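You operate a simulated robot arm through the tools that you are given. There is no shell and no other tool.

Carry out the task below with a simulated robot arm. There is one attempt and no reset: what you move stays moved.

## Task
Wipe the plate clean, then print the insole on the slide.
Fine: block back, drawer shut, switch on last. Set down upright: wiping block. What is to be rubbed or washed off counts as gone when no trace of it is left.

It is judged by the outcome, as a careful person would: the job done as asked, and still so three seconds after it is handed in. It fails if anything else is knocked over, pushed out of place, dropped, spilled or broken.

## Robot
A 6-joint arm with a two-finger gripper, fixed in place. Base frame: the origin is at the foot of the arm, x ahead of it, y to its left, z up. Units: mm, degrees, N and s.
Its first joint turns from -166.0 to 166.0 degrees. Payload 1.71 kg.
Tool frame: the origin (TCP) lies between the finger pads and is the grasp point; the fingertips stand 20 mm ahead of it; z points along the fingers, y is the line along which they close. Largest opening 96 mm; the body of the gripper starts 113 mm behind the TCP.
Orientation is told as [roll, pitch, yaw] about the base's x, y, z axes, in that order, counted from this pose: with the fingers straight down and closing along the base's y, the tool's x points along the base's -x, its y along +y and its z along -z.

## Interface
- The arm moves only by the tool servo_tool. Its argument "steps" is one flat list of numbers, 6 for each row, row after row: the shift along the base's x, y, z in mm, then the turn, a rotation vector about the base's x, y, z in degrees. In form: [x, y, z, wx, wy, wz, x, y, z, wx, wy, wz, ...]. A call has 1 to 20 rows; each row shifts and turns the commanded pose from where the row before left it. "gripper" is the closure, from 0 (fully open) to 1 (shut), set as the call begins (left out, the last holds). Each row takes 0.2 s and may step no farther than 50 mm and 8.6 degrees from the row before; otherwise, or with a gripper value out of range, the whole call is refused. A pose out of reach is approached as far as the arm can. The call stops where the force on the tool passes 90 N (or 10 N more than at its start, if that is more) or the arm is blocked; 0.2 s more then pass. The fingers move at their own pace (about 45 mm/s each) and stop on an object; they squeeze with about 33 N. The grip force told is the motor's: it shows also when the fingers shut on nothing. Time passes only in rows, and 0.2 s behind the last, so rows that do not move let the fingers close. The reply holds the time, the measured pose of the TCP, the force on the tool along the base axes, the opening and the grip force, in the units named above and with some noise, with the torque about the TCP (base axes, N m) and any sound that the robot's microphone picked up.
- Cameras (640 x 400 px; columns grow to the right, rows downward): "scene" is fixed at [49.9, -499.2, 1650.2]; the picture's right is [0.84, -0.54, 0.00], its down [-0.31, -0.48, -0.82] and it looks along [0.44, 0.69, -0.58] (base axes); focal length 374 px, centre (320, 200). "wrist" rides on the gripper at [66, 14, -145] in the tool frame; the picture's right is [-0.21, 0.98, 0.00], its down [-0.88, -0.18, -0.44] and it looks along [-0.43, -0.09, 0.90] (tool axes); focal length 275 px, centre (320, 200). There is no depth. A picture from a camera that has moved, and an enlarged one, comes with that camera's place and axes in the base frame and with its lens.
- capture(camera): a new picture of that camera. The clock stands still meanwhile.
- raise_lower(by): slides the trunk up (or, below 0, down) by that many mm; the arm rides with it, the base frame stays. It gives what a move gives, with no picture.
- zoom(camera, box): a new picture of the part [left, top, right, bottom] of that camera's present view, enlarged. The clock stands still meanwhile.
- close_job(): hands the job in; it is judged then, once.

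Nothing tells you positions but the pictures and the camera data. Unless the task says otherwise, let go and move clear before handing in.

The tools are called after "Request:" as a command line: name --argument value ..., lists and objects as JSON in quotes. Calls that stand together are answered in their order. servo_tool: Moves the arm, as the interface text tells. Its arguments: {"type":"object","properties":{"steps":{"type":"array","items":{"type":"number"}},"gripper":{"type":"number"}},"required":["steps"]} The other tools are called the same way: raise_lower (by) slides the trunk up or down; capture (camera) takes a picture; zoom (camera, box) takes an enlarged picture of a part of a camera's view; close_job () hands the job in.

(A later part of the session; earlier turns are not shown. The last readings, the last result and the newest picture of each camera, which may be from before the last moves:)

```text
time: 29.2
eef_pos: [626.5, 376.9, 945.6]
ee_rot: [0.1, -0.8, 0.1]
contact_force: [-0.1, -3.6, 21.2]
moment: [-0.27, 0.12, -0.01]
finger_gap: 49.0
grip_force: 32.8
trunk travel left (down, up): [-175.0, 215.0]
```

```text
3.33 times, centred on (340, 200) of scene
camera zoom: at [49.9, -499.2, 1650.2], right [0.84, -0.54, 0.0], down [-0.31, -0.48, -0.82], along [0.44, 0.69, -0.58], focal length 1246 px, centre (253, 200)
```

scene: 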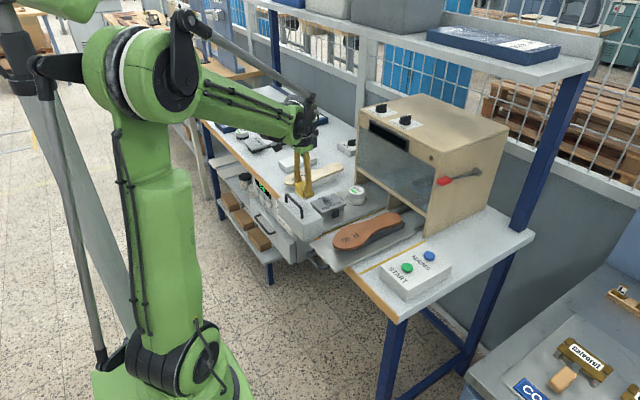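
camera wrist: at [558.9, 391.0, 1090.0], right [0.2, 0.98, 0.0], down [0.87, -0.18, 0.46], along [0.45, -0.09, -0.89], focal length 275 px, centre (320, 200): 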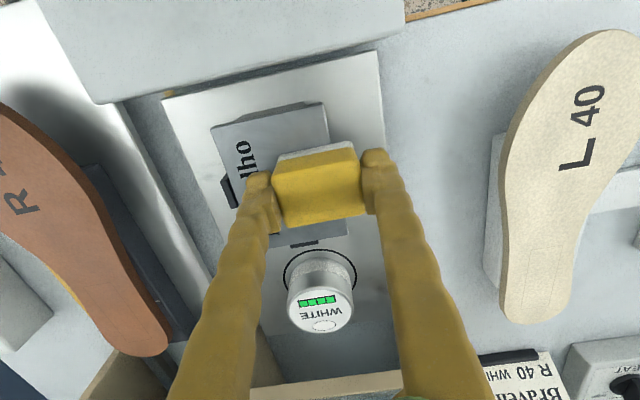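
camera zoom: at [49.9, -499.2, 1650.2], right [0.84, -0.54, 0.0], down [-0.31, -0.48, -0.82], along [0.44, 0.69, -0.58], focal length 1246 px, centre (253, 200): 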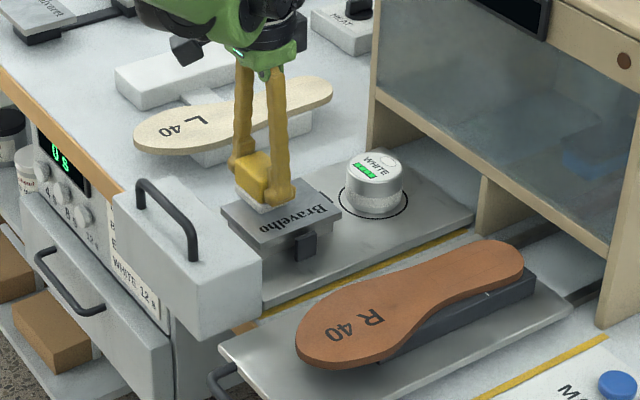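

The smear seems to be coming off. I'll do the other lanes the same way: lift, shift in x, press lightly, and stroke in y.

Request:
servo_tool --steps '[0, 0, 6, 0, 0, 0, 24, 0, 0, 0, 0, 0, 0, 0, -4, 0, 0, 0, 0, 0, -2, 0, 0, 0, 0, 0, 0, 0, 0, 0]'

Request:
servo_tool --steps '[0, -10, 0, 0, 0, 0, 0, -10, 0, 0, 0, 0, 0, -10, 0, 0, 0, 0, 0, -10, 0, 0, 0, 0, 0, -12, 0, 0, 0, 0, 0, 0, 0, 0, 0, 0, 0, 10, 0, 0, 0, 0, 0, 10, 0, 0, 0, 0, 0, 10, 0, 0, 0, 0, 0, 10, 0, 0, 0, 0, 0, 12, 0, 0, 0, 0, 0, 0, 0, 0, 0, 0]'

Request:
servo_tool --steps '[0, 0, 6, 0, 0, 0, 18, 0, 0, 0, 0, 0, 0, 0, -4, 0, 0, 0, 0, 0, -2, 0, 0, 0, 0, 0, 0, 0, 0, 0]'

Request:
servo_tool --steps '[0, -10, 0, 0, 0, 0, 0, -10, 0, 0, 0, 0, 0, -10, 0, 0, 0, 0, 0, -10, 0, 0, 0, 0, 0, -12, 0, 0, 0, 0, 0, 0, 0, 0, 0, 0, 0, 10, 0, 0, 0, 0, 0, 10, 0, 0, 0, 0, 0, 10, 0, 0, 0, 0, 0, 10, 0, 0, 0, 0, 0, 12, 0, 0, 0, 0, 0, 0, 0, 0, 0, 0]'

Request:
zoom --camera "scene" --box '[270, 140, 410, 260]'

```text
time: 30.4
eef_pos: [651.8, 377.0, 945.8]
ee_rot: [0.0, -0.8, 0.1]
contact_force: [0.0, 0.6, 9.4]
moment: [0.0, 0.09, 0.02]
finger_gap: 48.9
grip_force: 33.3
trunk travel left (down, up): [-175.0, 215.0]
```

```text
time: 33.0
eef_pos: [651.4, 377.3, 946.8]
ee_rot: [-0.1, -0.8, 0.0]
contact_force: [-0.7, 0.1, 1.9]
moment: [-0.03, 0.06, 0.0]
finger_gap: 49.3
grip_force: 32.4
trunk travel left (down, up): [-175.0, 215.0]
```

```text
time: 34.2
eef_pos: [669.7, 376.3, 946.1]
ee_rot: [0.1, -0.7, 0.0]
contact_force: [-0.2, -0.9, 3.3]
moment: [-0.03, 0.1, 0.01]
finger_gap: 48.9
grip_force: 32.6
trunk travel left (down, up): [-175.0, 215.0]
```

```text
time: 36.8
eef_pos: [669.2, 375.7, 946.0]
ee_rot: [0.0, -0.7, 0.1]
contact_force: [-0.6, 0.8, -0.2]
moment: [0.0, 0.0, 0.02]
finger_gap: 49.1
grip_force: 33.1
trunk travel left (down, up): [-175.0, 215.0]
```

```text
3.33 times, centred on (340, 200) of scene
camera zoom: at [49.9, -499.2, 1650.2], right [0.84, -0.54, 0.0], down [-0.31, -0.48, -0.82], along [0.44, 0.69, -0.58], focal length 1246 px, centre (253, 200)
```

zoom: 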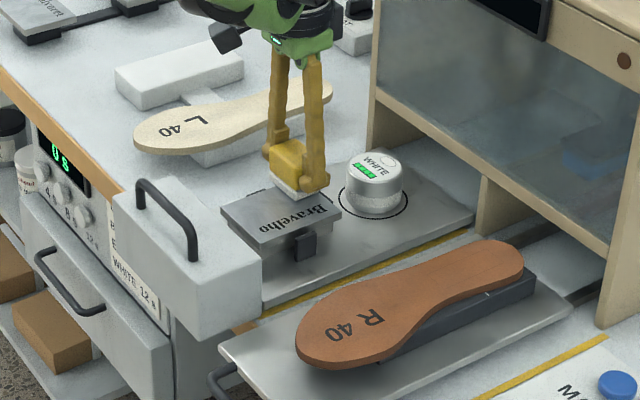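

Contact has become very light in this lane, so I'll press about 1–1.5 mm more and repeat the strokes here, then back across.

Request:
servo_tool --steps '[0, 0, -1.5, 0, 0, 0, 0, 0, 0, 0, 0, 0]'

Request:
servo_tool --steps '[0, -10, 0, 0, 0, 0, 0, -10, 0, 0, 0, 0, 0, -10, 0, 0, 0, 0, 0, -10, 0, 0, 0, 0, 0, -12, 0, 0, 0, 0, 0, 0, 0, 0, 0, 0]'

Request:
servo_tool --steps '[0, 10, 0, 0, 0, 0, 0, 10, 0, 0, 0, 0, 0, 10, 0, 0, 0, 0, 0, 10, 0, 0, 0, 0, 0, 12, 0, 0, 0, 0, 0, 0, 0, 0, 0, 0]'

Request:
capture --camera "wrist"

```text
time: 37.4
eef_pos: [668.7, 375.8, 946.8]
ee_rot: [0.1, -0.8, 0.1]
contact_force: [1.3, 0.3, 18.9]
moment: [-0.13, 0.09, 0.0]
finger_gap: 49.1
grip_force: 33.2
trunk travel left (down, up): [-175.0, 215.0]
```

```text
time: 38.8
eef_pos: [667.8, 324.6, 944.5]
ee_rot: [0.0, -0.8, 0.0]
contact_force: [-1.0, 4.4, 27.4]
moment: [0.12, 0.22, -0.04]
finger_gap: 49.6
grip_force: 32.8
trunk travel left (down, up): [-175.0, 215.0]
```

```text
time: 40.2
eef_pos: [668.7, 376.6, 945.8]
ee_rot: [0.0, -0.8, 0.1]
contact_force: [-1.2, -0.1, 8.4]
moment: [-0.18, 0.09, -0.01]
finger_gap: 49.0
grip_force: 33.0
trunk travel left (down, up): [-175.0, 215.0]
```

```text
taken
camera wrist: at [599.9, 392.0, 1088.8], right [0.2, 0.98, 0.0], down [0.87, -0.18, 0.46], along [0.45, -0.09, -0.89], focal length 275 px, centre (320, 200)
```

wrist: 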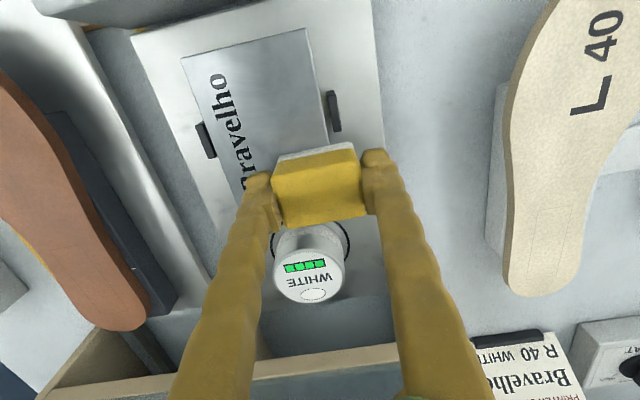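

Plate front half looks clean. I'll run lanes at x≈646 and x≈600 again with proper contact.

Request:
servo_tool --steps '[0, 0, 6, 0, 0, 0, -21, 0, 0, 0, 0, 0, 0, 0, -4, 0, 0, 0, 0, 0, -2, 0, 0, 0, 0, 0, 0, 0, 0, 0]'

Request:
servo_tool --steps '[0, -10, 0, 0, 0, 0, 0, -10, 0, 0, 0, 0, 0, -10, 0, 0, 0, 0, 0, -10, 0, 0, 0, 0, 0, -12, 0, 0, 0, 0, 0, 0, 0, 0, 0, 0, 0, 10, 0, 0, 0, 0, 0, 10, 0, 0, 0, 0, 0, 10, 0, 0, 0, 0, 0, 10, 0, 0, 0, 0, 0, 12, 0, 0, 0, 0, 0, 0, 0, 0, 0, 0]'

Request:
servo_tool --steps '[0, 0, 6, 0, 0, 0, -25, 0, 0, 0, 0, 0, -22, 0, 0, 0, 0, 0, 0, 0, -4, 0, 0, 0, 0, 0, -2, 0, 0, 0, 0, 0, 0, 0, 0, 0]'

Request:
servo_tool --steps '[0, -10, 0, 0, 0, 0, 0, -10, 0, 0, 0, 0, 0, -10, 0, 0, 0, 0, 0, -10, 0, 0, 0, 0, 0, -12, 0, 0, 0, 0, 0, 0, 0, 0, 0, 0, 0, 10, 0, 0, 0, 0, 0, 10, 0, 0, 0, 0, 0, 10, 0, 0, 0, 0, 0, 10, 0, 0, 0, 0, 0, 12, 0, 0, 0, 0, 0, 0, 0, 0, 0, 0]'

Request:
capture --camera "wrist"

```text
time: 41.4
eef_pos: [647.9, 377.3, 945.0]
ee_rot: [0.0, -0.7, 0.0]
contact_force: [0.8, 0.4, 9.9]
moment: [-0.15, 0.04, 0.04]
finger_gap: 48.8
grip_force: 32.8
trunk travel left (down, up): [-175.0, 215.0]
```

```text
time: 44.0
eef_pos: [648.1, 377.0, 944.5]
ee_rot: [0.0, -0.8, 0.1]
contact_force: [-0.3, -0.7, -1.1]
moment: [-0.02, 0.0, 0.0]
finger_gap: 49.2
grip_force: 32.7
trunk travel left (down, up): [-175.0, 215.0]
```

```text
time: 45.4
eef_pos: [599.9, 375.5, 944.4]
ee_rot: [0.0, -0.8, 0.1]
contact_force: [-0.5, 2.3, 13.6]
moment: [-0.05, 0.03, 0.0]
finger_gap: 49.1
grip_force: 33.3
trunk travel left (down, up): [-175.0, 215.0]
```

```text
time: 48.0
eef_pos: [600.2, 376.1, 943.8]
ee_rot: [0.1, -0.9, 0.0]
contact_force: [0.4, -1.2, 0.2]
moment: [-0.01, 0.0, 0.0]
finger_gap: 49.2
grip_force: 32.6
trunk travel left (down, up): [-175.0, 215.0]
```

```text
taken
camera wrist: at [532.5, 390.4, 1088.9], right [0.21, 0.98, 0.0], down [0.87, -0.18, 0.46], along [0.45, -0.09, -0.89], focal length 275 px, centre (320, 200)
```

wrist: 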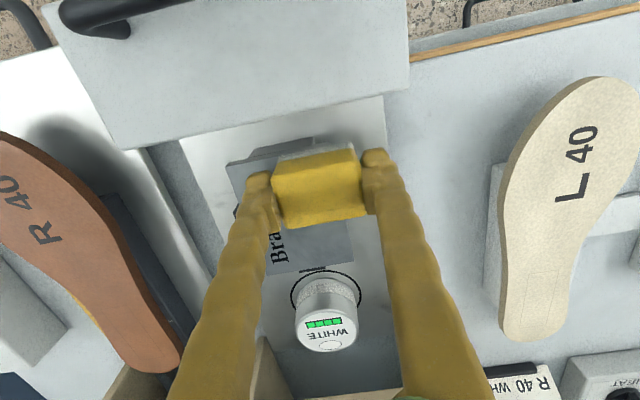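

Now lift off and inspect the plate from the side.

Request:
servo_tool --steps '[0, 0, 20, 0, 0, 0, 0, 0, 40, 0, 0, 0, -10, -45, 0, 0, 0, 0, -10, -45, 0, 0, 0, 0, -10, -45, 0, 0, 0, 0, -10, -30, 0, 0, 0, 0, 0, 0, 0, 0, 0, 0]'

Request:
capture --camera "wrist"

Request:
zoom --camera "wrist" --box '[420, 80, 580, 240]'

Request:
zoom --camera "scene" --box '[300, 180, 370, 230]'

```text
time: 49.6
eef_pos: [561.6, 213.9, 1006.1]
ee_rot: [-0.1, -0.8, 0.1]
contact_force: [-0.3, 0.2, -0.2]
moment: [-0.01, -0.03, -0.03]
finger_gap: 49.1
grip_force: 33.2
trunk travel left (down, up): [-175.0, 215.0]
```

```text
taken
camera wrist: at [492.8, 227.4, 1149.9], right [0.2, 0.98, 0.0], down [0.87, -0.18, 0.46], along [0.45, -0.09, -0.89], focal length 275 px, centre (320, 200)
```

wrist: 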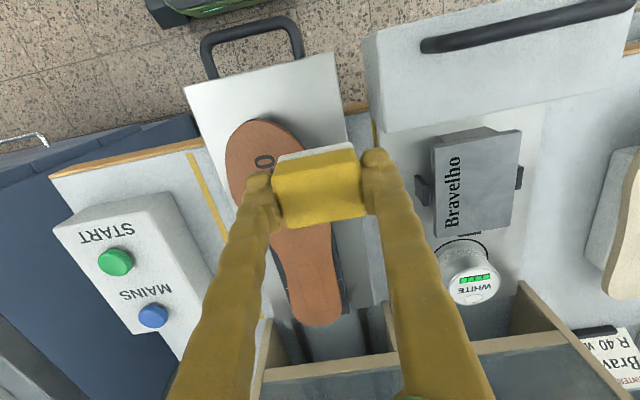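

```text
2.50 times, centred on (500, 160) of wrist
camera zoom: at [492.8, 227.4, 1149.9], right [0.2, 0.98, 0.0], down [0.87, -0.18, 0.46], along [0.45, -0.09, -0.89], focal length 688 px, centre (-130, 300)
```

zoom: 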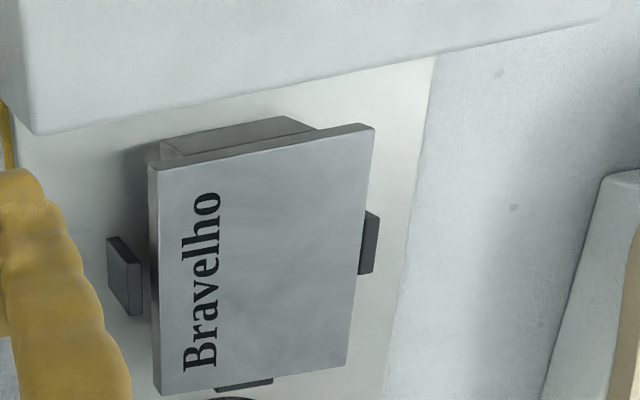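

```text
8.00 times, centred on (335, 205) of scene
camera zoom: at [49.9, -499.2, 1650.2], right [0.84, -0.54, 0.0], down [-0.31, -0.48, -0.82], along [0.44, 0.69, -0.58], focal length 2989 px, centre (200, 160)
```

zoom: 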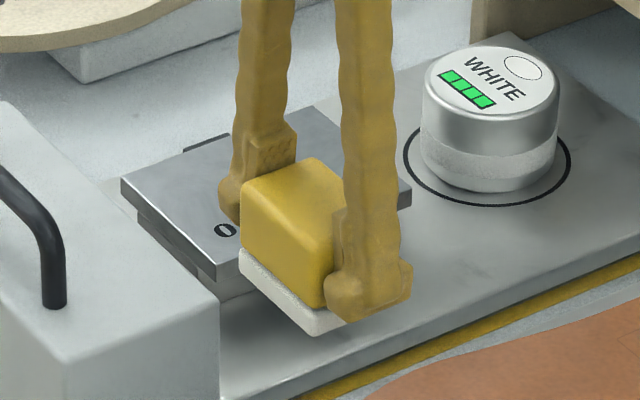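

The plate looks clear of the smear. I'll zoom tighter to be sure there's no faint trace.

Request:
zoom --camera "wrist" --box '[440, 120, 530, 240]'

Request:
zoom --camera "wrist" --box '[470, 130, 520, 180]'

Request:
zoom --camera "wrist" --box '[460, 180, 520, 235]'

```text
3.33 times, centred on (485, 180) of wrist
camera zoom: at [492.8, 227.4, 1149.9], right [0.2, 0.98, 0.0], down [0.87, -0.18, 0.46], along [0.45, -0.09, -0.89], focal length 918 px, centre (-230, 267)
```

zoom: 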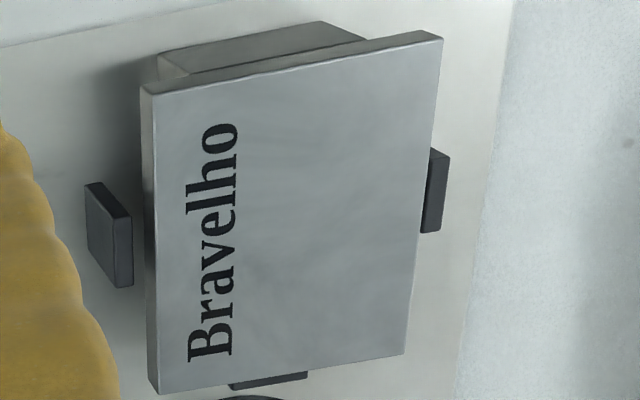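

```text
8.00 times, centred on (495, 155) of wrist
camera zoom: at [492.8, 227.4, 1149.9], right [0.2, 0.98, 0.0], down [0.87, -0.18, 0.46], along [0.45, -0.09, -0.89], focal length 2202 px, centre (-1080, 560)
```

zoom: 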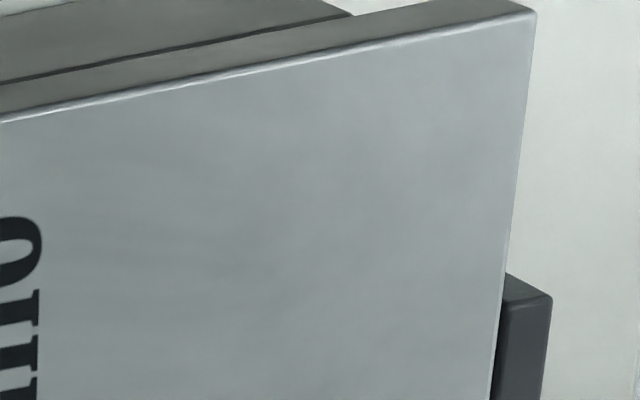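

```text
7.27 times, centred on (490, 208) of wrist
camera zoom: at [492.8, 227.4, 1149.9], right [0.2, 0.98, 0.0], down [0.87, -0.18, 0.46], along [0.45, -0.09, -0.89], focal length 2002 px, centre (-916, 146)
```

zoom: 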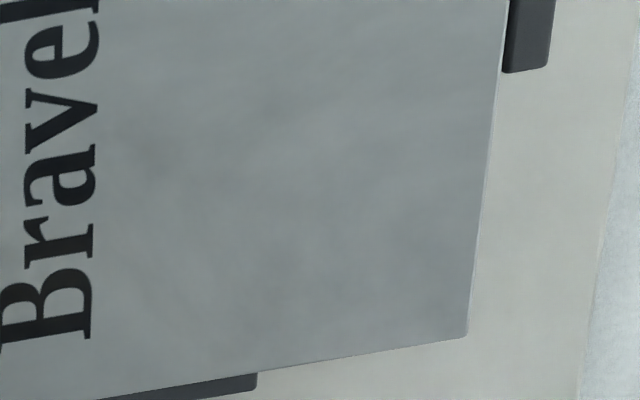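

There's only faint metallic mottling left, but I'll run one more confirming pass over the smear area to be safe.

Request:
servo_tool --steps '[10, 45, 0, 0, 0, 0, 10, 45, 0, 0, 0, 0, 10, 45, 0, 0, 0, 0, 10, 28, 0, 0, 0, 0, 20, 0, 0, 0, 0, 0, 0, 0, -30, 0, 0, 0, 0, 0, -20, 0, 0, 0, 0, 0, -8, 0, 0, 0, 0, 0, 0, 0, 0, 0, 0, 0, 0, 0, 0, 0]'

Request:
servo_tool --steps '[0, 0, -3, 0, 0, 0, 0, 0, -2, 0, 0, 0, 0, 0, 0, 0, 0, 0]'

```text
time: 51.8
eef_pos: [618.3, 373.4, 947.6]
ee_rot: [0.1, -0.8, 0.1]
contact_force: [-0.1, 0.1, 0.1]
moment: [0.0, -0.02, -0.04]
finger_gap: 49.3
grip_force: 32.7
trunk travel left (down, up): [-175.0, 215.0]
```

```text
time: 52.6
eef_pos: [619.4, 374.1, 943.6]
ee_rot: [0.2, -1.0, 0.1]
contact_force: [0.4, 5.9, 37.8]
moment: [0.03, 0.31, 0.02]
finger_gap: 49.3
grip_force: 33.1
trunk travel left (down, up): [-175.0, 215.0]
```

Request:
servo_tool --steps '[0, -10, 0.5, 0, 0, 0, 0, -10, 0, 0, 0, 0, 0, -10, 0, 0, 0, 0, 0, -10, 0, 0, 0, 0, 0, -10, 0, 0, 0, 0, 0, 10, 0, 0, 0, 0, 0, 10, 0, 0, 0, 0, 0, 10, 0, 0, 0, 0, 0, 10, 0, 0, 0, 0, 0, 10, 0, 0, 0, 0, 0, 0, 0, 0, 0, 0]'

Request:
servo_tool --steps '[0, 0, 6, 0, 0, 0, 23, 0, 0, 0, 0, 0, 0, 0, -4, 0, 0, 0, 0, 0, -2.5, 0, 0, 0, 0, 0, 0, 0, 0, 0]'

Request:
servo_tool --steps '[0, -10, 0, 0, 0, 0, 0, -10, 0, 0, 0, 0, 0, -10, 0, 0, 0, 0, 0, -10, 0, 0, 0, 0, 0, -10, 0, 0, 0, 0, 0, 10, 0, 0, 0, 0, 0, 10, 0, 0, 0, 0, 0, 10, 0, 0, 0, 0, 0, 10, 0, 0, 0, 0, 0, 10, 0, 0, 0, 0, 0, 0, 0, 0, 0, 0]'

Request:
servo_tool --steps '[0, 0, 6, 0, 0, 0, 23, 0, 0, 0, 0, 0, 0, 0, -4, 0, 0, 0, 0, 0, -2.5, 0, 0, 0, 0, 0, 0, 0, 0, 0]'

Request:
servo_tool --steps '[0, -10, 0, 0, 0, 0, 0, -10, 0, 0, 0, 0, 0, -10, 0, 0, 0, 0, 0, -10, 0, 0, 0, 0, 0, -10, 0, 0, 0, 0, 0, 10, 0, 0, 0, 0, 0, 10, 0, 0, 0, 0, 0, 10, 0, 0, 0, 0, 0, 10, 0, 0, 0, 0, 0, 10, 0, 0, 0, 0, 0, 0, 0, 0, 0, 0]'

Request:
servo_tool --steps '[0, 0, 20, 0, 0, 0, 0, 0, 40, 0, 0, 0, -25, -45, 0, 0, 0, 0, -25, -45, 0, 0, 0, 0, -25, -45, 0, 0, 0, 0, -25, -30, 0, 0, 0, 0, 0, 0, 0, 0, 0, 0]'

Request:
capture --camera "wrist"

Request:
zoom --camera "wrist" --box '[420, 100, 540, 240]'

```text
time: 55.0
eef_pos: [620.3, 375.3, 941.7]
ee_rot: [0.1, -0.7, 0.1]
contact_force: [-0.4, -2.1, 8.6]
moment: [-0.04, 0.14, 0.0]
finger_gap: 49.5
grip_force: 33.3
trunk travel left (down, up): [-175.0, 215.0]
```

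```text
time: 56.2
eef_pos: [643.5, 374.6, 942.6]
ee_rot: [0.0, -0.7, 0.0]
contact_force: [-0.3, 0.2, 0.1]
moment: [0.03, 0.03, 0.01]
finger_gap: 49.3
grip_force: 32.8
trunk travel left (down, up): [-175.0, 215.0]
```

```text
time: 58.6
eef_pos: [643.6, 376.1, 942.1]
ee_rot: [0.0, -0.8, 0.0]
contact_force: [-1.0, -0.1, -0.6]
moment: [-0.01, -0.02, -0.03]
finger_gap: 49.6
grip_force: 32.8
trunk travel left (down, up): [-175.0, 215.0]
```

```text
time: 59.8
eef_pos: [667.6, 374.3, 943.3]
ee_rot: [0.1, -0.8, 0.1]
contact_force: [0.6, -0.5, -0.4]
moment: [0.0, 0.04, 0.0]
finger_gap: 49.5
grip_force: 33.3
trunk travel left (down, up): [-175.0, 215.0]
```

```text
time: 62.2
eef_pos: [666.0, 375.1, 942.1]
ee_rot: [0.1, -0.7, 0.0]
contact_force: [-1.9, -3.3, 20.2]
moment: [-0.11, 0.25, 0.02]
finger_gap: 49.6
grip_force: 32.7
trunk travel left (down, up): [-175.0, 215.0]
```

```text
refused: row 3 steps farther than a row can; nothing moved
```

```text
taken
camera wrist: at [597.9, 388.2, 1085.2], right [0.2, 0.98, 0.0], down [0.87, -0.18, 0.46], along [0.45, -0.09, -0.89], focal length 275 px, centre (320, 200)
```

wrist: 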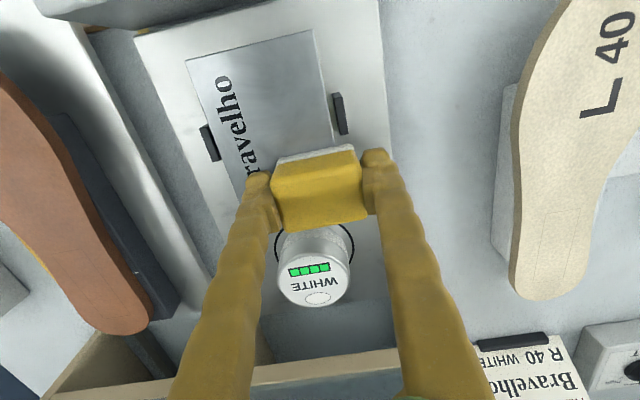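

```text
2.86 times, centred on (480, 170) of wrist
camera zoom: at [597.9, 388.2, 1085.2], right [0.2, 0.98, 0.0], down [0.87, -0.18, 0.46], along [0.45, -0.09, -0.89], focal length 786 px, centre (-137, 286)
```

zoom: 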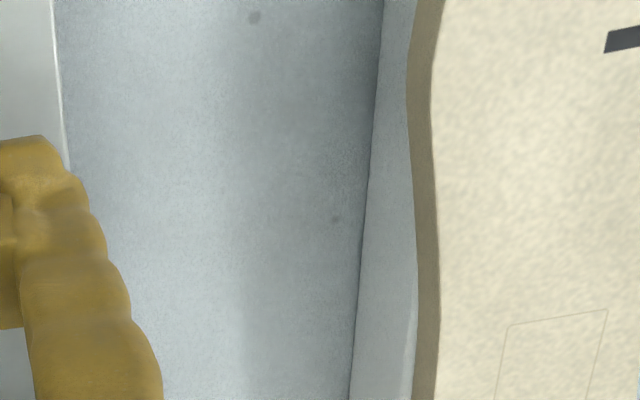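

Last retreat was refused (row too long) so nothing moved; I'll lift and step back with shorter rows, then inspect the plate.

Request:
servo_tool --steps '[0, 0, 20, 0, 0, 0, 0, 0, 40, 0, 0, 0, -20, -40, 0, 0, 0, 0, -20, -40, 0, 0, 0, 0, -20, -40, 0, 0, 0, 0, -20, -40, 0, 0, 0, 0, -20, 0, 0, 0, 0, 0, 0, 0, 0, 0, 0, 0]'

Request:
capture --camera "wrist"

Request:
zoom --camera "wrist" --box '[420, 100, 540, 240]'

Request:
zoom --camera "scene" --box '[300, 180, 370, 230]'

```text
time: 64.0
eef_pos: [566.1, 214.6, 1002.7]
ee_rot: [0.0, -0.9, 0.1]
contact_force: [-0.6, 0.4, -0.1]
moment: [0.03, -0.03, 0.01]
finger_gap: 49.7
grip_force: 32.8
trunk travel left (down, up): [-175.0, 215.0]
```

```text
taken
camera wrist: at [498.3, 229.8, 1146.4], right [0.2, 0.98, 0.0], down [0.87, -0.18, 0.46], along [0.45, -0.09, -0.89], focal length 275 px, centre (320, 200)
```

wrist: 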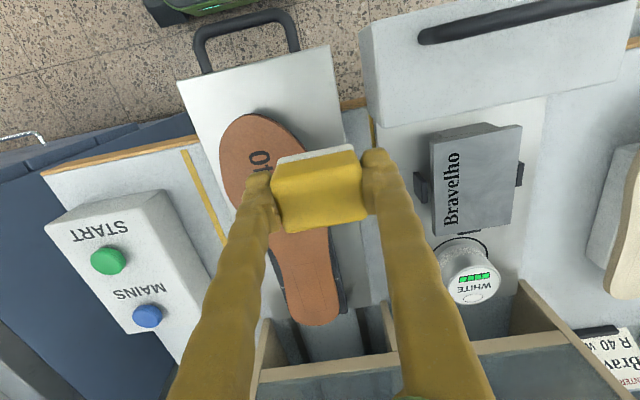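

```text
2.86 times, centred on (480, 170) of wrist
camera zoom: at [498.3, 229.8, 1146.4], right [0.2, 0.98, 0.0], down [0.87, -0.18, 0.46], along [0.45, -0.09, -0.89], focal length 786 px, centre (-137, 286)
```

zoom: 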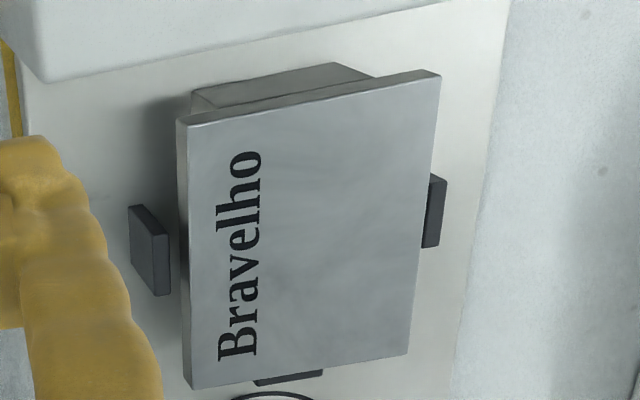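

```text
8.00 times, centred on (335, 205) of scene
camera zoom: at [49.9, -499.2, 1650.2], right [0.84, -0.54, 0.0], down [-0.31, -0.48, -0.82], along [0.44, 0.69, -0.58], focal length 2989 px, centre (200, 160)
```

zoom: 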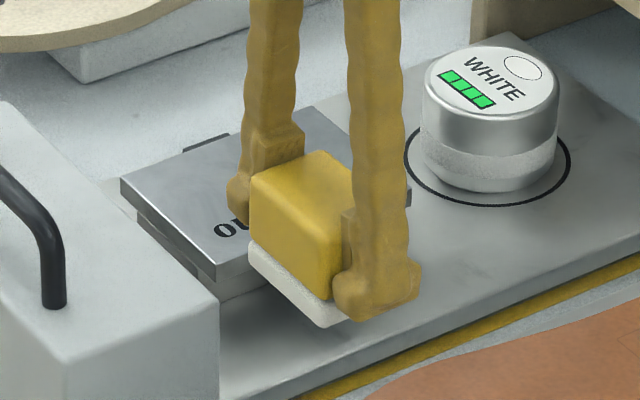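

Plate is clean. Now I'll take the block back to its home spot (TCP ≈ 851, −24), moving clear above the button box.

Request:
servo_tool --steps '[0, -40, 2, 0, 0, 0, 0, -40, 2, 0, 0, 0, 0, -40, 2, 0, 0, 0, 0, -40, 2, 0, 0, 0, 0, -40, 0, 0, 0, 0, 0, -39, 0, 0, 0, 0, 45, 0, 0, 0, 0, 0, 45, 0, 0, 0, 0, 0, 45, 0, 0, 0, 0, 0, 45, 0, 0, 0, 0, 0, 45, 0, 0, 0, 0, 0, 40, 0, 0, 0, 0, 0, 19, 0, 0, 0, 0, 0, 0, 0, 0, 0, 0, 0, 0, 0, 0, 0, 0, 0]'

Request:
capture --camera "wrist"

Request:
zoom --camera "scene" --box '[400, 150, 520, 280]'

```text
time: 67.2
eef_pos: [849.8, -24.5, 1007.9]
ee_rot: [0.0, -0.8, 0.0]
contact_force: [-0.2, 0.2, -1.3]
moment: [-0.01, 0.0, 0.0]
finger_gap: 49.2
grip_force: 33.1
trunk travel left (down, up): [-175.0, 215.0]
```

```text
taken
camera wrist: at [782.6, -9.5, 1152.7], right [0.21, 0.98, 0.0], down [0.87, -0.18, 0.46], along [0.45, -0.09, -0.89], focal length 275 px, centre (320, 200)
```

wrist: 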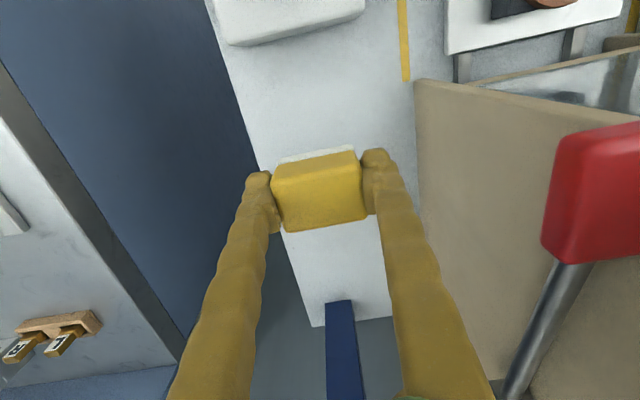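

```text
3.08 times, centred on (460, 215) of scene
camera zoom: at [49.9, -499.2, 1650.2], right [0.84, -0.54, 0.0], down [-0.31, -0.48, -0.82], along [0.44, 0.69, -0.58], focal length 1150 px, centre (-111, 154)
```

zoom: 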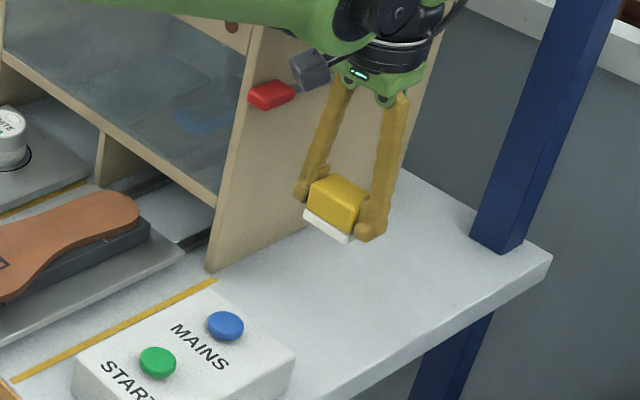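

Now descending to the home position, slowing near the bench.

Request:
servo_tool --steps '[0, 0, -40, 0, 0, 0, 0, 0, -40, 0, 0, 0, 0, 0, -20, 0, 0, 0, 0, 0, -6, 0, 0, 0, 0, 0, 0, 0, 0, 0, 0, 0, 0, 0, 0, 0]'

Request:
servo_tool --steps '[0, 0, -4, 0, 0, 0, 0, 0, 0, 0, 0, 0]'

Request:
servo_tool --steps '[0, 0, -2, 0, 0, 0, 0, 0, 0, 0, 0, 0]'

```text
time: 68.6
eef_pos: [853.7, -24.4, 903.6]
ee_rot: [0.0, -0.8, 0.0]
contact_force: [0.5, 0.2, 0.4]
moment: [0.02, 0.01, 0.02]
finger_gap: 49.2
grip_force: 33.1
trunk travel left (down, up): [-175.0, 215.0]
```

```text
time: 69.2
eef_pos: [851.9, -24.5, 899.2]
ee_rot: [0.1, -0.8, 0.0]
contact_force: [-0.5, -0.5, -0.3]
moment: [-0.01, 0.0, -0.01]
finger_gap: 49.4
grip_force: 32.7
trunk travel left (down, up): [-175.0, 215.0]
```

```text
time: 69.8
eef_pos: [851.6, -24.4, 897.4]
ee_rot: [0.0, -0.7, 0.0]
contact_force: [0.7, 0.3, -0.1]
moment: [0.04, 0.03, 0.0]
finger_gap: 49.5
grip_force: 32.9
trunk travel left (down, up): [-175.0, 215.0]
```

Request:
servo_tool --steps '[0, 0, -2, 0, 0, 0, 0, 0, 0, 0, 0, 0]'

Request:
servo_tool --steps '[0, 0, -1.5, 0, 0, 0, 0, 0, 0, 0, 0, 0]'

Request:
zoom --camera "scene" --box '[425, 180, 505, 270]'

Request:
capture --camera "wrist"

```text
time: 70.4
eef_pos: [851.8, -25.5, 893.9]
ee_rot: [0.0, -0.8, 0.0]
contact_force: [-0.2, 0.3, -0.6]
moment: [-0.04, 0.03, 0.01]
finger_gap: 49.6
grip_force: 32.6
trunk travel left (down, up): [-175.0, 215.0]
```

```text
time: 71.0
eef_pos: [852.7, -24.8, 893.6]
ee_rot: [0.0, -0.8, 0.0]
contact_force: [0.8, -0.3, 0.0]
moment: [0.04, 0.0, -0.01]
finger_gap: 49.2
grip_force: 33.4
trunk travel left (down, up): [-175.0, 215.0]
```

```text
4.44 times, centred on (465, 225) of scene
camera zoom: at [49.9, -499.2, 1650.2], right [0.84, -0.54, 0.0], down [-0.31, -0.48, -0.82], along [0.44, 0.69, -0.58], focal length 1661 px, centre (-324, 89)
```

zoom: 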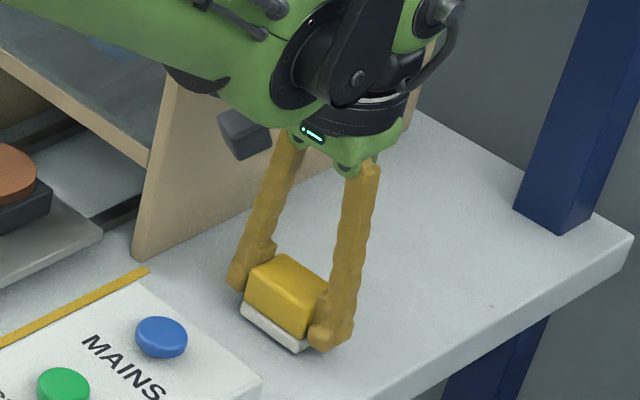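

```text
taken
camera wrist: at [783.6, -9.9, 1037.4], right [0.21, 0.98, 0.0], down [0.87, -0.18, 0.46], along [0.45, -0.09, -0.89], focal length 275 px, centre (320, 200)
```

wrist: 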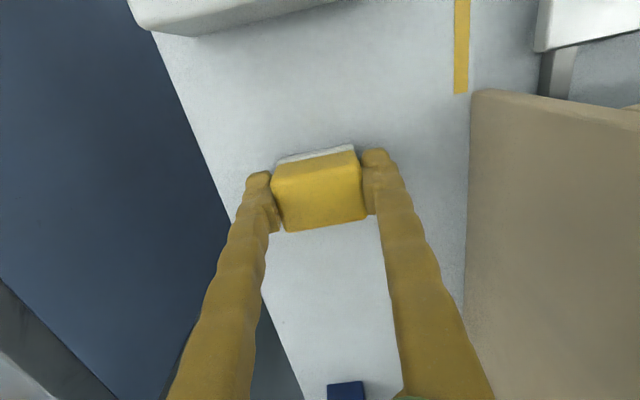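

Request:
servo_tool --steps '[0, 0, -1.5, 0, 0, 0, 0, 0, 0, 0, 0, 0]'

Request:
servo_tool --steps '[0, 0, -1, 0, 0, 0, 0, 0, 0, 0, 0, 0]'

```text
time: 71.6
eef_pos: [852.2, -23.2, 891.9]
ee_rot: [-0.1, -0.8, 0.0]
contact_force: [-0.1, 1.6, 0.2]
moment: [0.02, 0.0, -0.03]
finger_gap: 49.1
grip_force: 33.0
trunk travel left (down, up): [-175.0, 215.0]
```

```text
time: 72.2
eef_pos: [852.4, -23.5, 890.0]
ee_rot: [-0.1, -0.8, 0.0]
contact_force: [0.0, -0.8, -0.2]
moment: [-0.02, -0.02, 0.0]
finger_gap: 49.2
grip_force: 33.2
trunk travel left (down, up): [-175.0, 215.0]
```

Request:
servo_tool --steps '[0, 0, -1, 0, 0, 0, 0, 0, 0, 0, 0, 0]'

Request:
servo_tool --steps '[0, 0, -1, 0, 0, 0, 0, 0, 0, 0, 0, 0]'

```text
time: 72.8
eef_pos: [850.8, -25.1, 891.6]
ee_rot: [0.0, -0.8, 0.0]
contact_force: [1.0, 0.6, -1.4]
moment: [-0.03, 0.03, -0.01]
finger_gap: 49.4
grip_force: 33.5
trunk travel left (down, up): [-175.0, 215.0]
```

```text
time: 73.4
eef_pos: [852.0, -23.4, 889.2]
ee_rot: [0.1, -0.8, 0.0]
contact_force: [2.4, 1.5, 5.6]
moment: [0.1, 0.05, -0.02]
finger_gap: 49.5
grip_force: 33.7
trunk travel left (down, up): [-175.0, 215.0]
```

Felt touches the bench (5.6 N). Releasing gently.

Request:
servo_tool --steps '[0, 0, 0, 0, 0, 0, 0, 0, 0, 0, 0, 0]' --gripper 0.2

Request:
capture --camera "wrist"

Request:
zoom --camera "scene" --box '[425, 180, 505, 270]'

```text
time: 74.0
eef_pos: [853.2, -24.2, 890.1]
ee_rot: [0.0, -0.8, -0.1]
contact_force: [-0.4, 1.6, 0.9]
moment: [0.02, -0.02, 0.02]
finger_gap: 76.8
grip_force: 0.0
trunk travel left (down, up): [-175.0, 215.0]
```

```text
taken
camera wrist: at [783.0, -9.9, 1033.5], right [0.21, 0.98, 0.0], down [0.87, -0.18, 0.46], along [0.45, -0.09, -0.89], focal length 275 px, centre (320, 200)
```

wrist: 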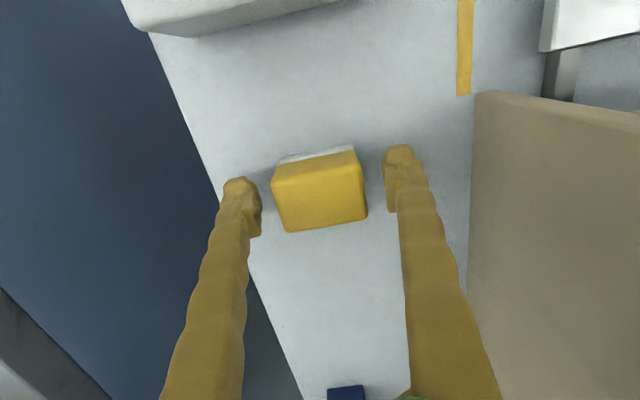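

```text
4.44 times, centred on (465, 225) of scene
camera zoom: at [49.9, -499.2, 1650.2], right [0.84, -0.54, 0.0], down [-0.31, -0.48, -0.82], along [0.44, 0.69, -0.58], focal length 1661 px, centre (-324, 89)
```

zoom: 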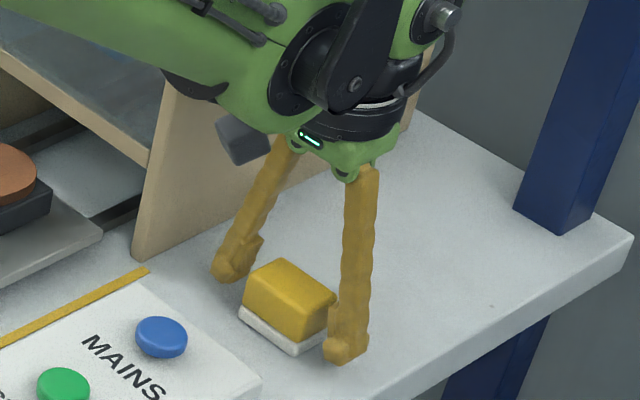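

The block stands upright back in its place. I'll rise straight up, back off, and study the drawer front and slide.

Request:
servo_tool --steps '[0, 0, 30, 0, 0, 0, 0, 0, 45, 0, 0, 0, 0, 0, 45, 0, 0, 0, -45, 0, 0, 0, 0, 0, -45, 0, 0, 0, 0, 0, -45, 0, 0, 0, 0, 0, -45, 0, 0, 0, 0, 0, -45, 0, 0, 0, 0, 0, -45, 0, 0, 0, 0, 0, -45, 0, 0, 0, 0, 0, -40, 0, 0, 0, 0, 0, 0, 40, 0, 0, 0, 0, 0, 40, 0, 0, 0, 0, 0, 40, 0, 0, 0, 0, 0, 40, 0, 0, 0, 0, 0, 0, 0, 0, 0, 0]' --gripper 0.2

Request:
capture --camera "wrist"

Request:
capture --camera "scene"

Request:
zoom --camera "scene" --box '[220, 160, 460, 310]'

```text
time: 77.4
eef_pos: [498.6, 136.6, 1009.7]
ee_rot: [0.0, -0.8, 0.1]
contact_force: [-0.1, 0.6, 0.0]
moment: [-0.05, 0.03, -0.01]
finger_gap: 76.8
grip_force: 0.3
trunk travel left (down, up): [-175.0, 215.0]
```

```text
taken
camera wrist: at [429.7, 151.9, 1153.8], right [0.2, 0.98, 0.0], down [0.87, -0.18, 0.46], along [0.45, -0.09, -0.89], focal length 275 px, centre (320, 200)
```

wrist: 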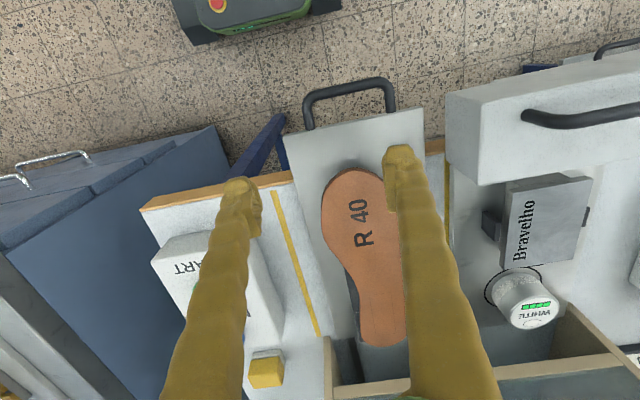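

```text
taken
```

scene: 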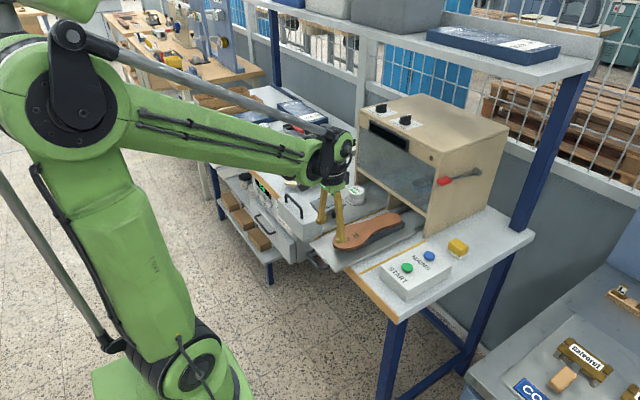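

```text
2.67 times, centred on (340, 235) of scene
camera zoom: at [49.9, -499.2, 1650.2], right [0.84, -0.54, 0.0], down [-0.31, -0.48, -0.82], along [0.44, 0.69, -0.58], focal length 996 px, centre (267, 107)
```

zoom: 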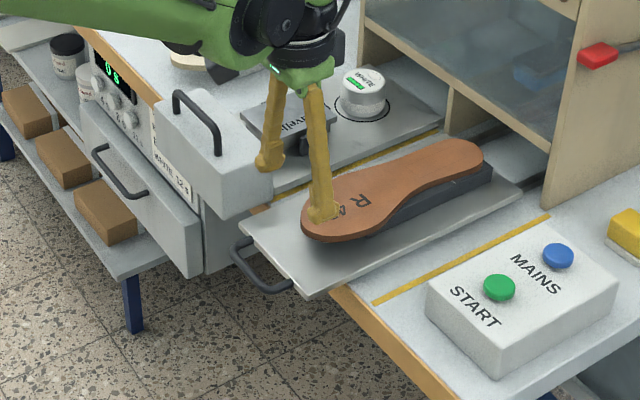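

Block is home. Now moving back to see the drawer's front face and handle.

Request:
servo_tool --steps '[-30, 30, 0, 0, 0, 0, -30, 35, 0, 0, 0, 0, -30, 35, 0, 0, 0, 0, -30, 35, 0, 0, 0, 0, 0, 35, 0, 0, 0, 0, 0, 35, 0, 0, 0, 0, 0, 0, 0, 0, 0, 0]'

Request:
capture --camera "wrist"

Request:
zoom --camera "wrist" --box '[180, 120, 460, 320]'

Request:
zoom --camera "scene" --box '[260, 170, 400, 290]'

```text
time: 79.0
eef_pos: [373.7, 341.6, 1009.2]
ee_rot: [0.2, -0.8, 0.1]
contact_force: [0.5, 1.1, 0.1]
moment: [-0.01, 0.02, 0.01]
finger_gap: 76.9
grip_force: 0.1
trunk travel left (down, up): [-175.0, 215.0]
```

```text
taken
camera wrist: at [306.3, 356.5, 1152.2], right [0.21, 0.98, 0.0], down [0.87, -0.18, 0.46], along [0.45, -0.09, -0.89], focal length 275 px, centre (320, 200)
```

wrist: 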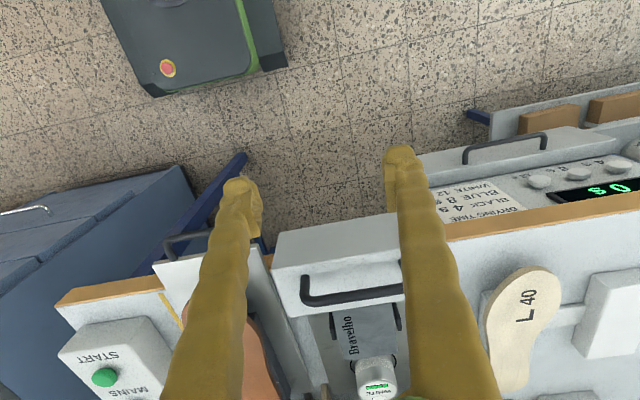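

```text
2.00 times, centred on (320, 220) of wrist
camera zoom: at [306.3, 356.5, 1152.2], right [0.21, 0.98, 0.0], down [0.87, -0.18, 0.46], along [0.45, -0.09, -0.89], focal length 551 px, centre (320, 160)
```

zoom: 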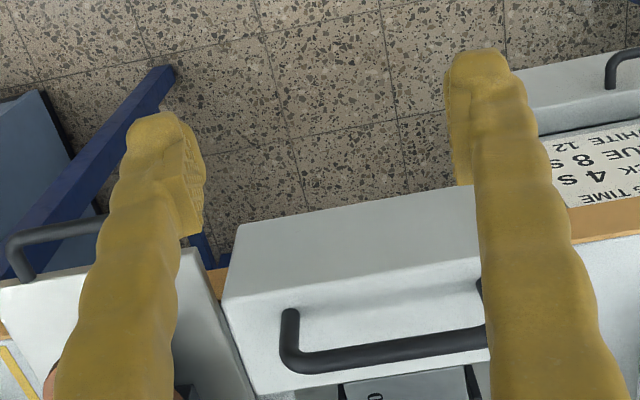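

```text
3.33 times, centred on (330, 230) of scene
camera zoom: at [49.9, -499.2, 1650.2], right [0.84, -0.54, 0.0], down [-0.31, -0.48, -0.82], along [0.44, 0.69, -0.58], focal length 1246 px, centre (287, 100)
```

zoom: 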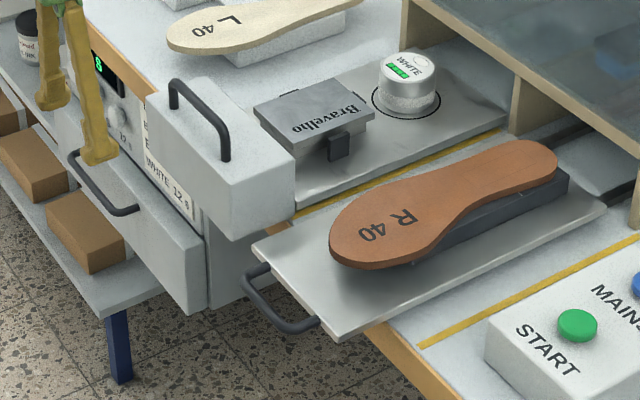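

The drawer's front box spans roughly x 485–555, y 268–425, z 866–935, with an upright handle on top. I'll close the fingers, go down in front of it at its middle (y≈347), then push it in along +x.

Request:
servo_tool --steps '[25, 3, 0, 0, 0, 0, 25, 3, 0, 0, 0, 0, 20, 0, 0, 0, 0, 0, 0, 0, -35, 0, 0, 0, 0, 0, -35, 0, 0, 0, 0, 0, -34, 0, 0, 0, 0, 0, 0, 0, 0, 0, 0, 0, 0, 0, 0, 0]' --gripper 1

Request:
capture --camera "wrist"

Request:
zoom --camera "scene" --box '[240, 150, 420, 290]'

```text
time: 80.8
eef_pos: [446.5, 348.1, 904.2]
ee_rot: [0.1, -0.8, 0.1]
contact_force: [0.5, -0.4, 0.0]
moment: [0.01, -0.02, 0.01]
finger_gap: 0.3
grip_force: 29.3
trunk travel left (down, up): [-175.0, 215.0]
```

```text
taken
camera wrist: at [377.8, 361.8, 1047.5], right [0.21, 0.98, 0.0], down [0.87, -0.18, 0.46], along [0.45, -0.09, -0.89], focal length 275 px, centre (320, 200)
```

wrist: 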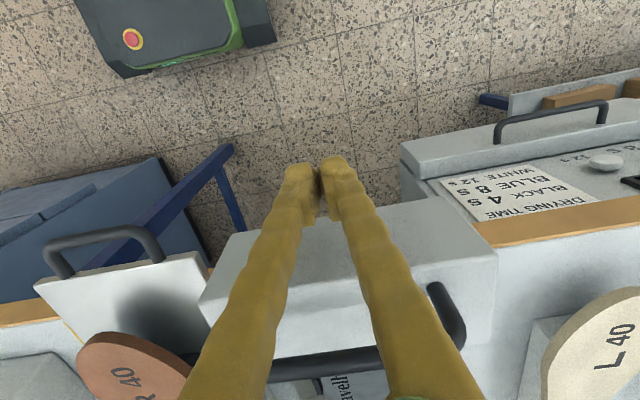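

```text
2.86 times, centred on (330, 220) of scene
camera zoom: at [49.9, -499.2, 1650.2], right [0.84, -0.54, 0.0], down [-0.31, -0.48, -0.82], along [0.44, 0.69, -0.58], focal length 1068 px, centre (291, 143)
```

zoom: 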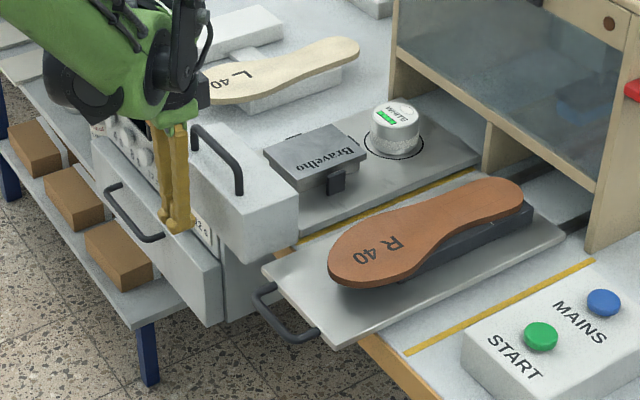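

Front edge confirmed at x≈484, y 271–432 (centre ≈351). Pushing gently in +x.

Request:
servo_tool --steps '[10, 2, 0, 0, 0, 0, 10, 1, 0, 0, 0, 0, 8, 0, 0, 0, 0, 0, 6, 0, 0, 0, 0, 0, 6, 0, 0, 0, 0, 0, 0, 0, 0, 0, 0, 0]'

Request:
zoom --camera "scene" --box '[240, 150, 420, 290]'

```text
time: 82.2
eef_pos: [485.9, 351.2, 905.9]
ee_rot: [-0.1, -0.8, 0.1]
contact_force: [-0.1, -0.1, 0.0]
moment: [0.0, -0.01, 0.01]
finger_gap: 0.0
grip_force: 29.7
trunk travel left (down, up): [-175.0, 215.0]
```

```text
2.86 times, centred on (330, 220) of scene
camera zoom: at [49.9, -499.2, 1650.2], right [0.84, -0.54, 0.0], down [-0.31, -0.48, -0.82], along [0.44, 0.69, -0.58], focal length 1068 px, centre (291, 143)
```

zoom: 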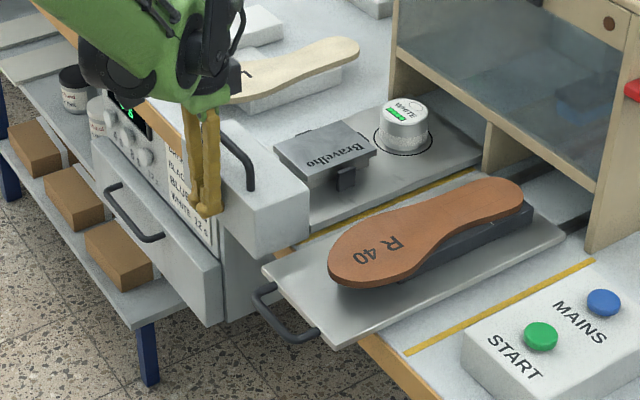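

The drawer slides easily. Continuing the push in steady small rows.

Request:
servo_tool --steps '[12, 0, 0, 0, 0, 0, 12, 0, 0, 0, 0, 0, 12, 0, 0, 0, 0, 0, 12, 0, 0, 0, 0, 0, 12, 0, 0, 0, 0, 0, 12, 0, 0, 0, 0, 0, 12, 0, 0, 0, 0, 0, 12, 0, 0, 0, 0, 0, 8, 0, 0, 0, 0, 0]'

Request:
zoom --camera "scene" --box '[240, 130, 460, 290]'

Request:
capture --camera "wrist"

```text
time: 84.2
eef_pos: [592.2, 350.2, 904.9]
ee_rot: [0.0, -0.8, -0.1]
contact_force: [0.6, -0.1, 0.0]
moment: [-0.01, 0.04, 0.01]
finger_gap: 0.0
grip_force: 29.3
trunk travel left (down, up): [-175.0, 215.0]
```

```text
2.50 times, centred on (350, 210) of scene
camera zoom: at [49.9, -499.2, 1650.2], right [0.84, -0.54, 0.0], down [-0.31, -0.48, -0.82], along [0.44, 0.69, -0.58], focal length 934 px, centre (245, 175)
```

zoom: 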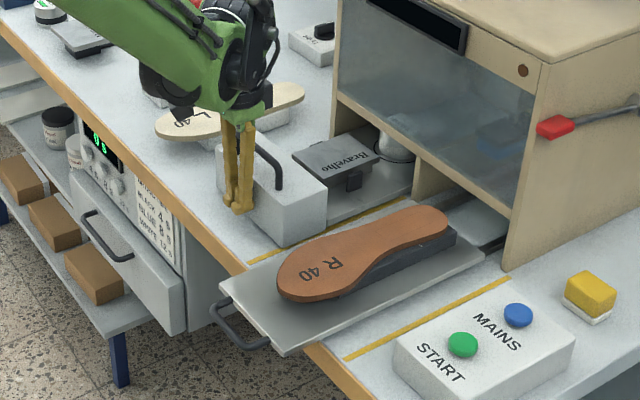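

```text
taken
camera wrist: at [523.1, 365.5, 1047.7], right [0.21, 0.98, 0.0], down [0.87, -0.18, 0.46], along [0.45, -0.09, -0.89], focal length 275 px, centre (320, 200)
```

wrist: 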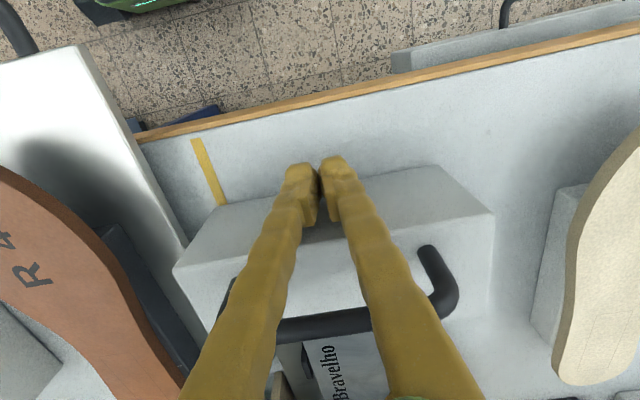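

Request:
servo_tool --steps '[12, 0, 0, 0, 0, 0, 12, 0, 0, 0, 0, 0, 12, 0, 0, 0, 0, 0, 12, 0, 0, 0, 0, 0, 12, 0, 0, 0, 0, 0, 12, 0, 0, 0, 0, 0, 10, 0, 0, 0, 0, 0, 8, 0, 0, 0, 0, 0]'

Request:
zoom --camera "scene" --box '[240, 130, 460, 290]'

Request:
capture --camera "wrist"

```text
time: 86.0
eef_pos: [680.6, 348.7, 906.3]
ee_rot: [0.0, -0.8, 0.1]
contact_force: [-0.5, -0.7, -0.7]
moment: [0.0, 0.0, -0.02]
finger_gap: 0.1
grip_force: 29.6
trunk travel left (down, up): [-175.0, 215.0]
```

```text
2.50 times, centred on (350, 210) of scene
camera zoom: at [49.9, -499.2, 1650.2], right [0.84, -0.54, 0.0], down [-0.31, -0.48, -0.82], along [0.44, 0.69, -0.58], focal length 934 px, centre (245, 175)
```

zoom: 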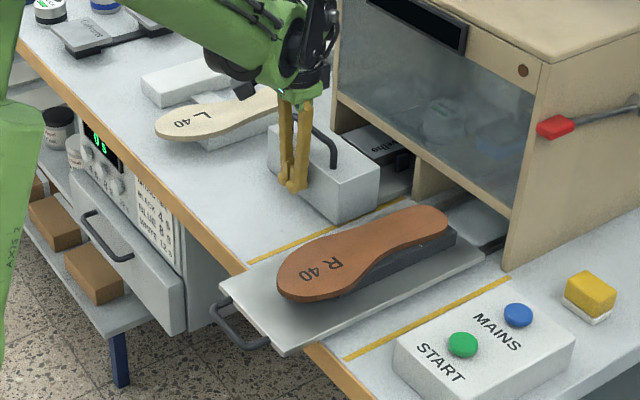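

```text
taken
camera wrist: at [611.5, 363.4, 1049.9], right [0.21, 0.98, 0.0], down [0.87, -0.18, 0.46], along [0.45, -0.09, -0.89], focal length 275 px, centre (320, 200)
```

wrist: 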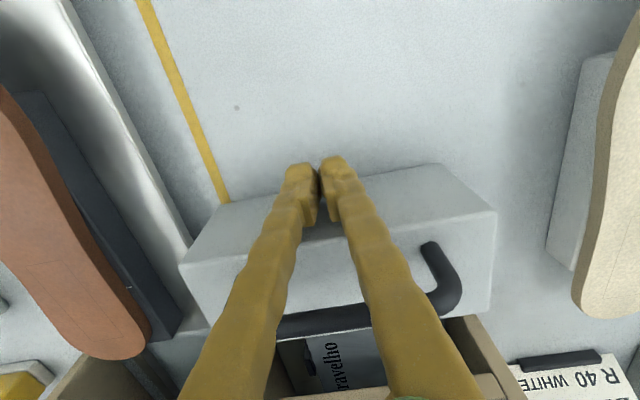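

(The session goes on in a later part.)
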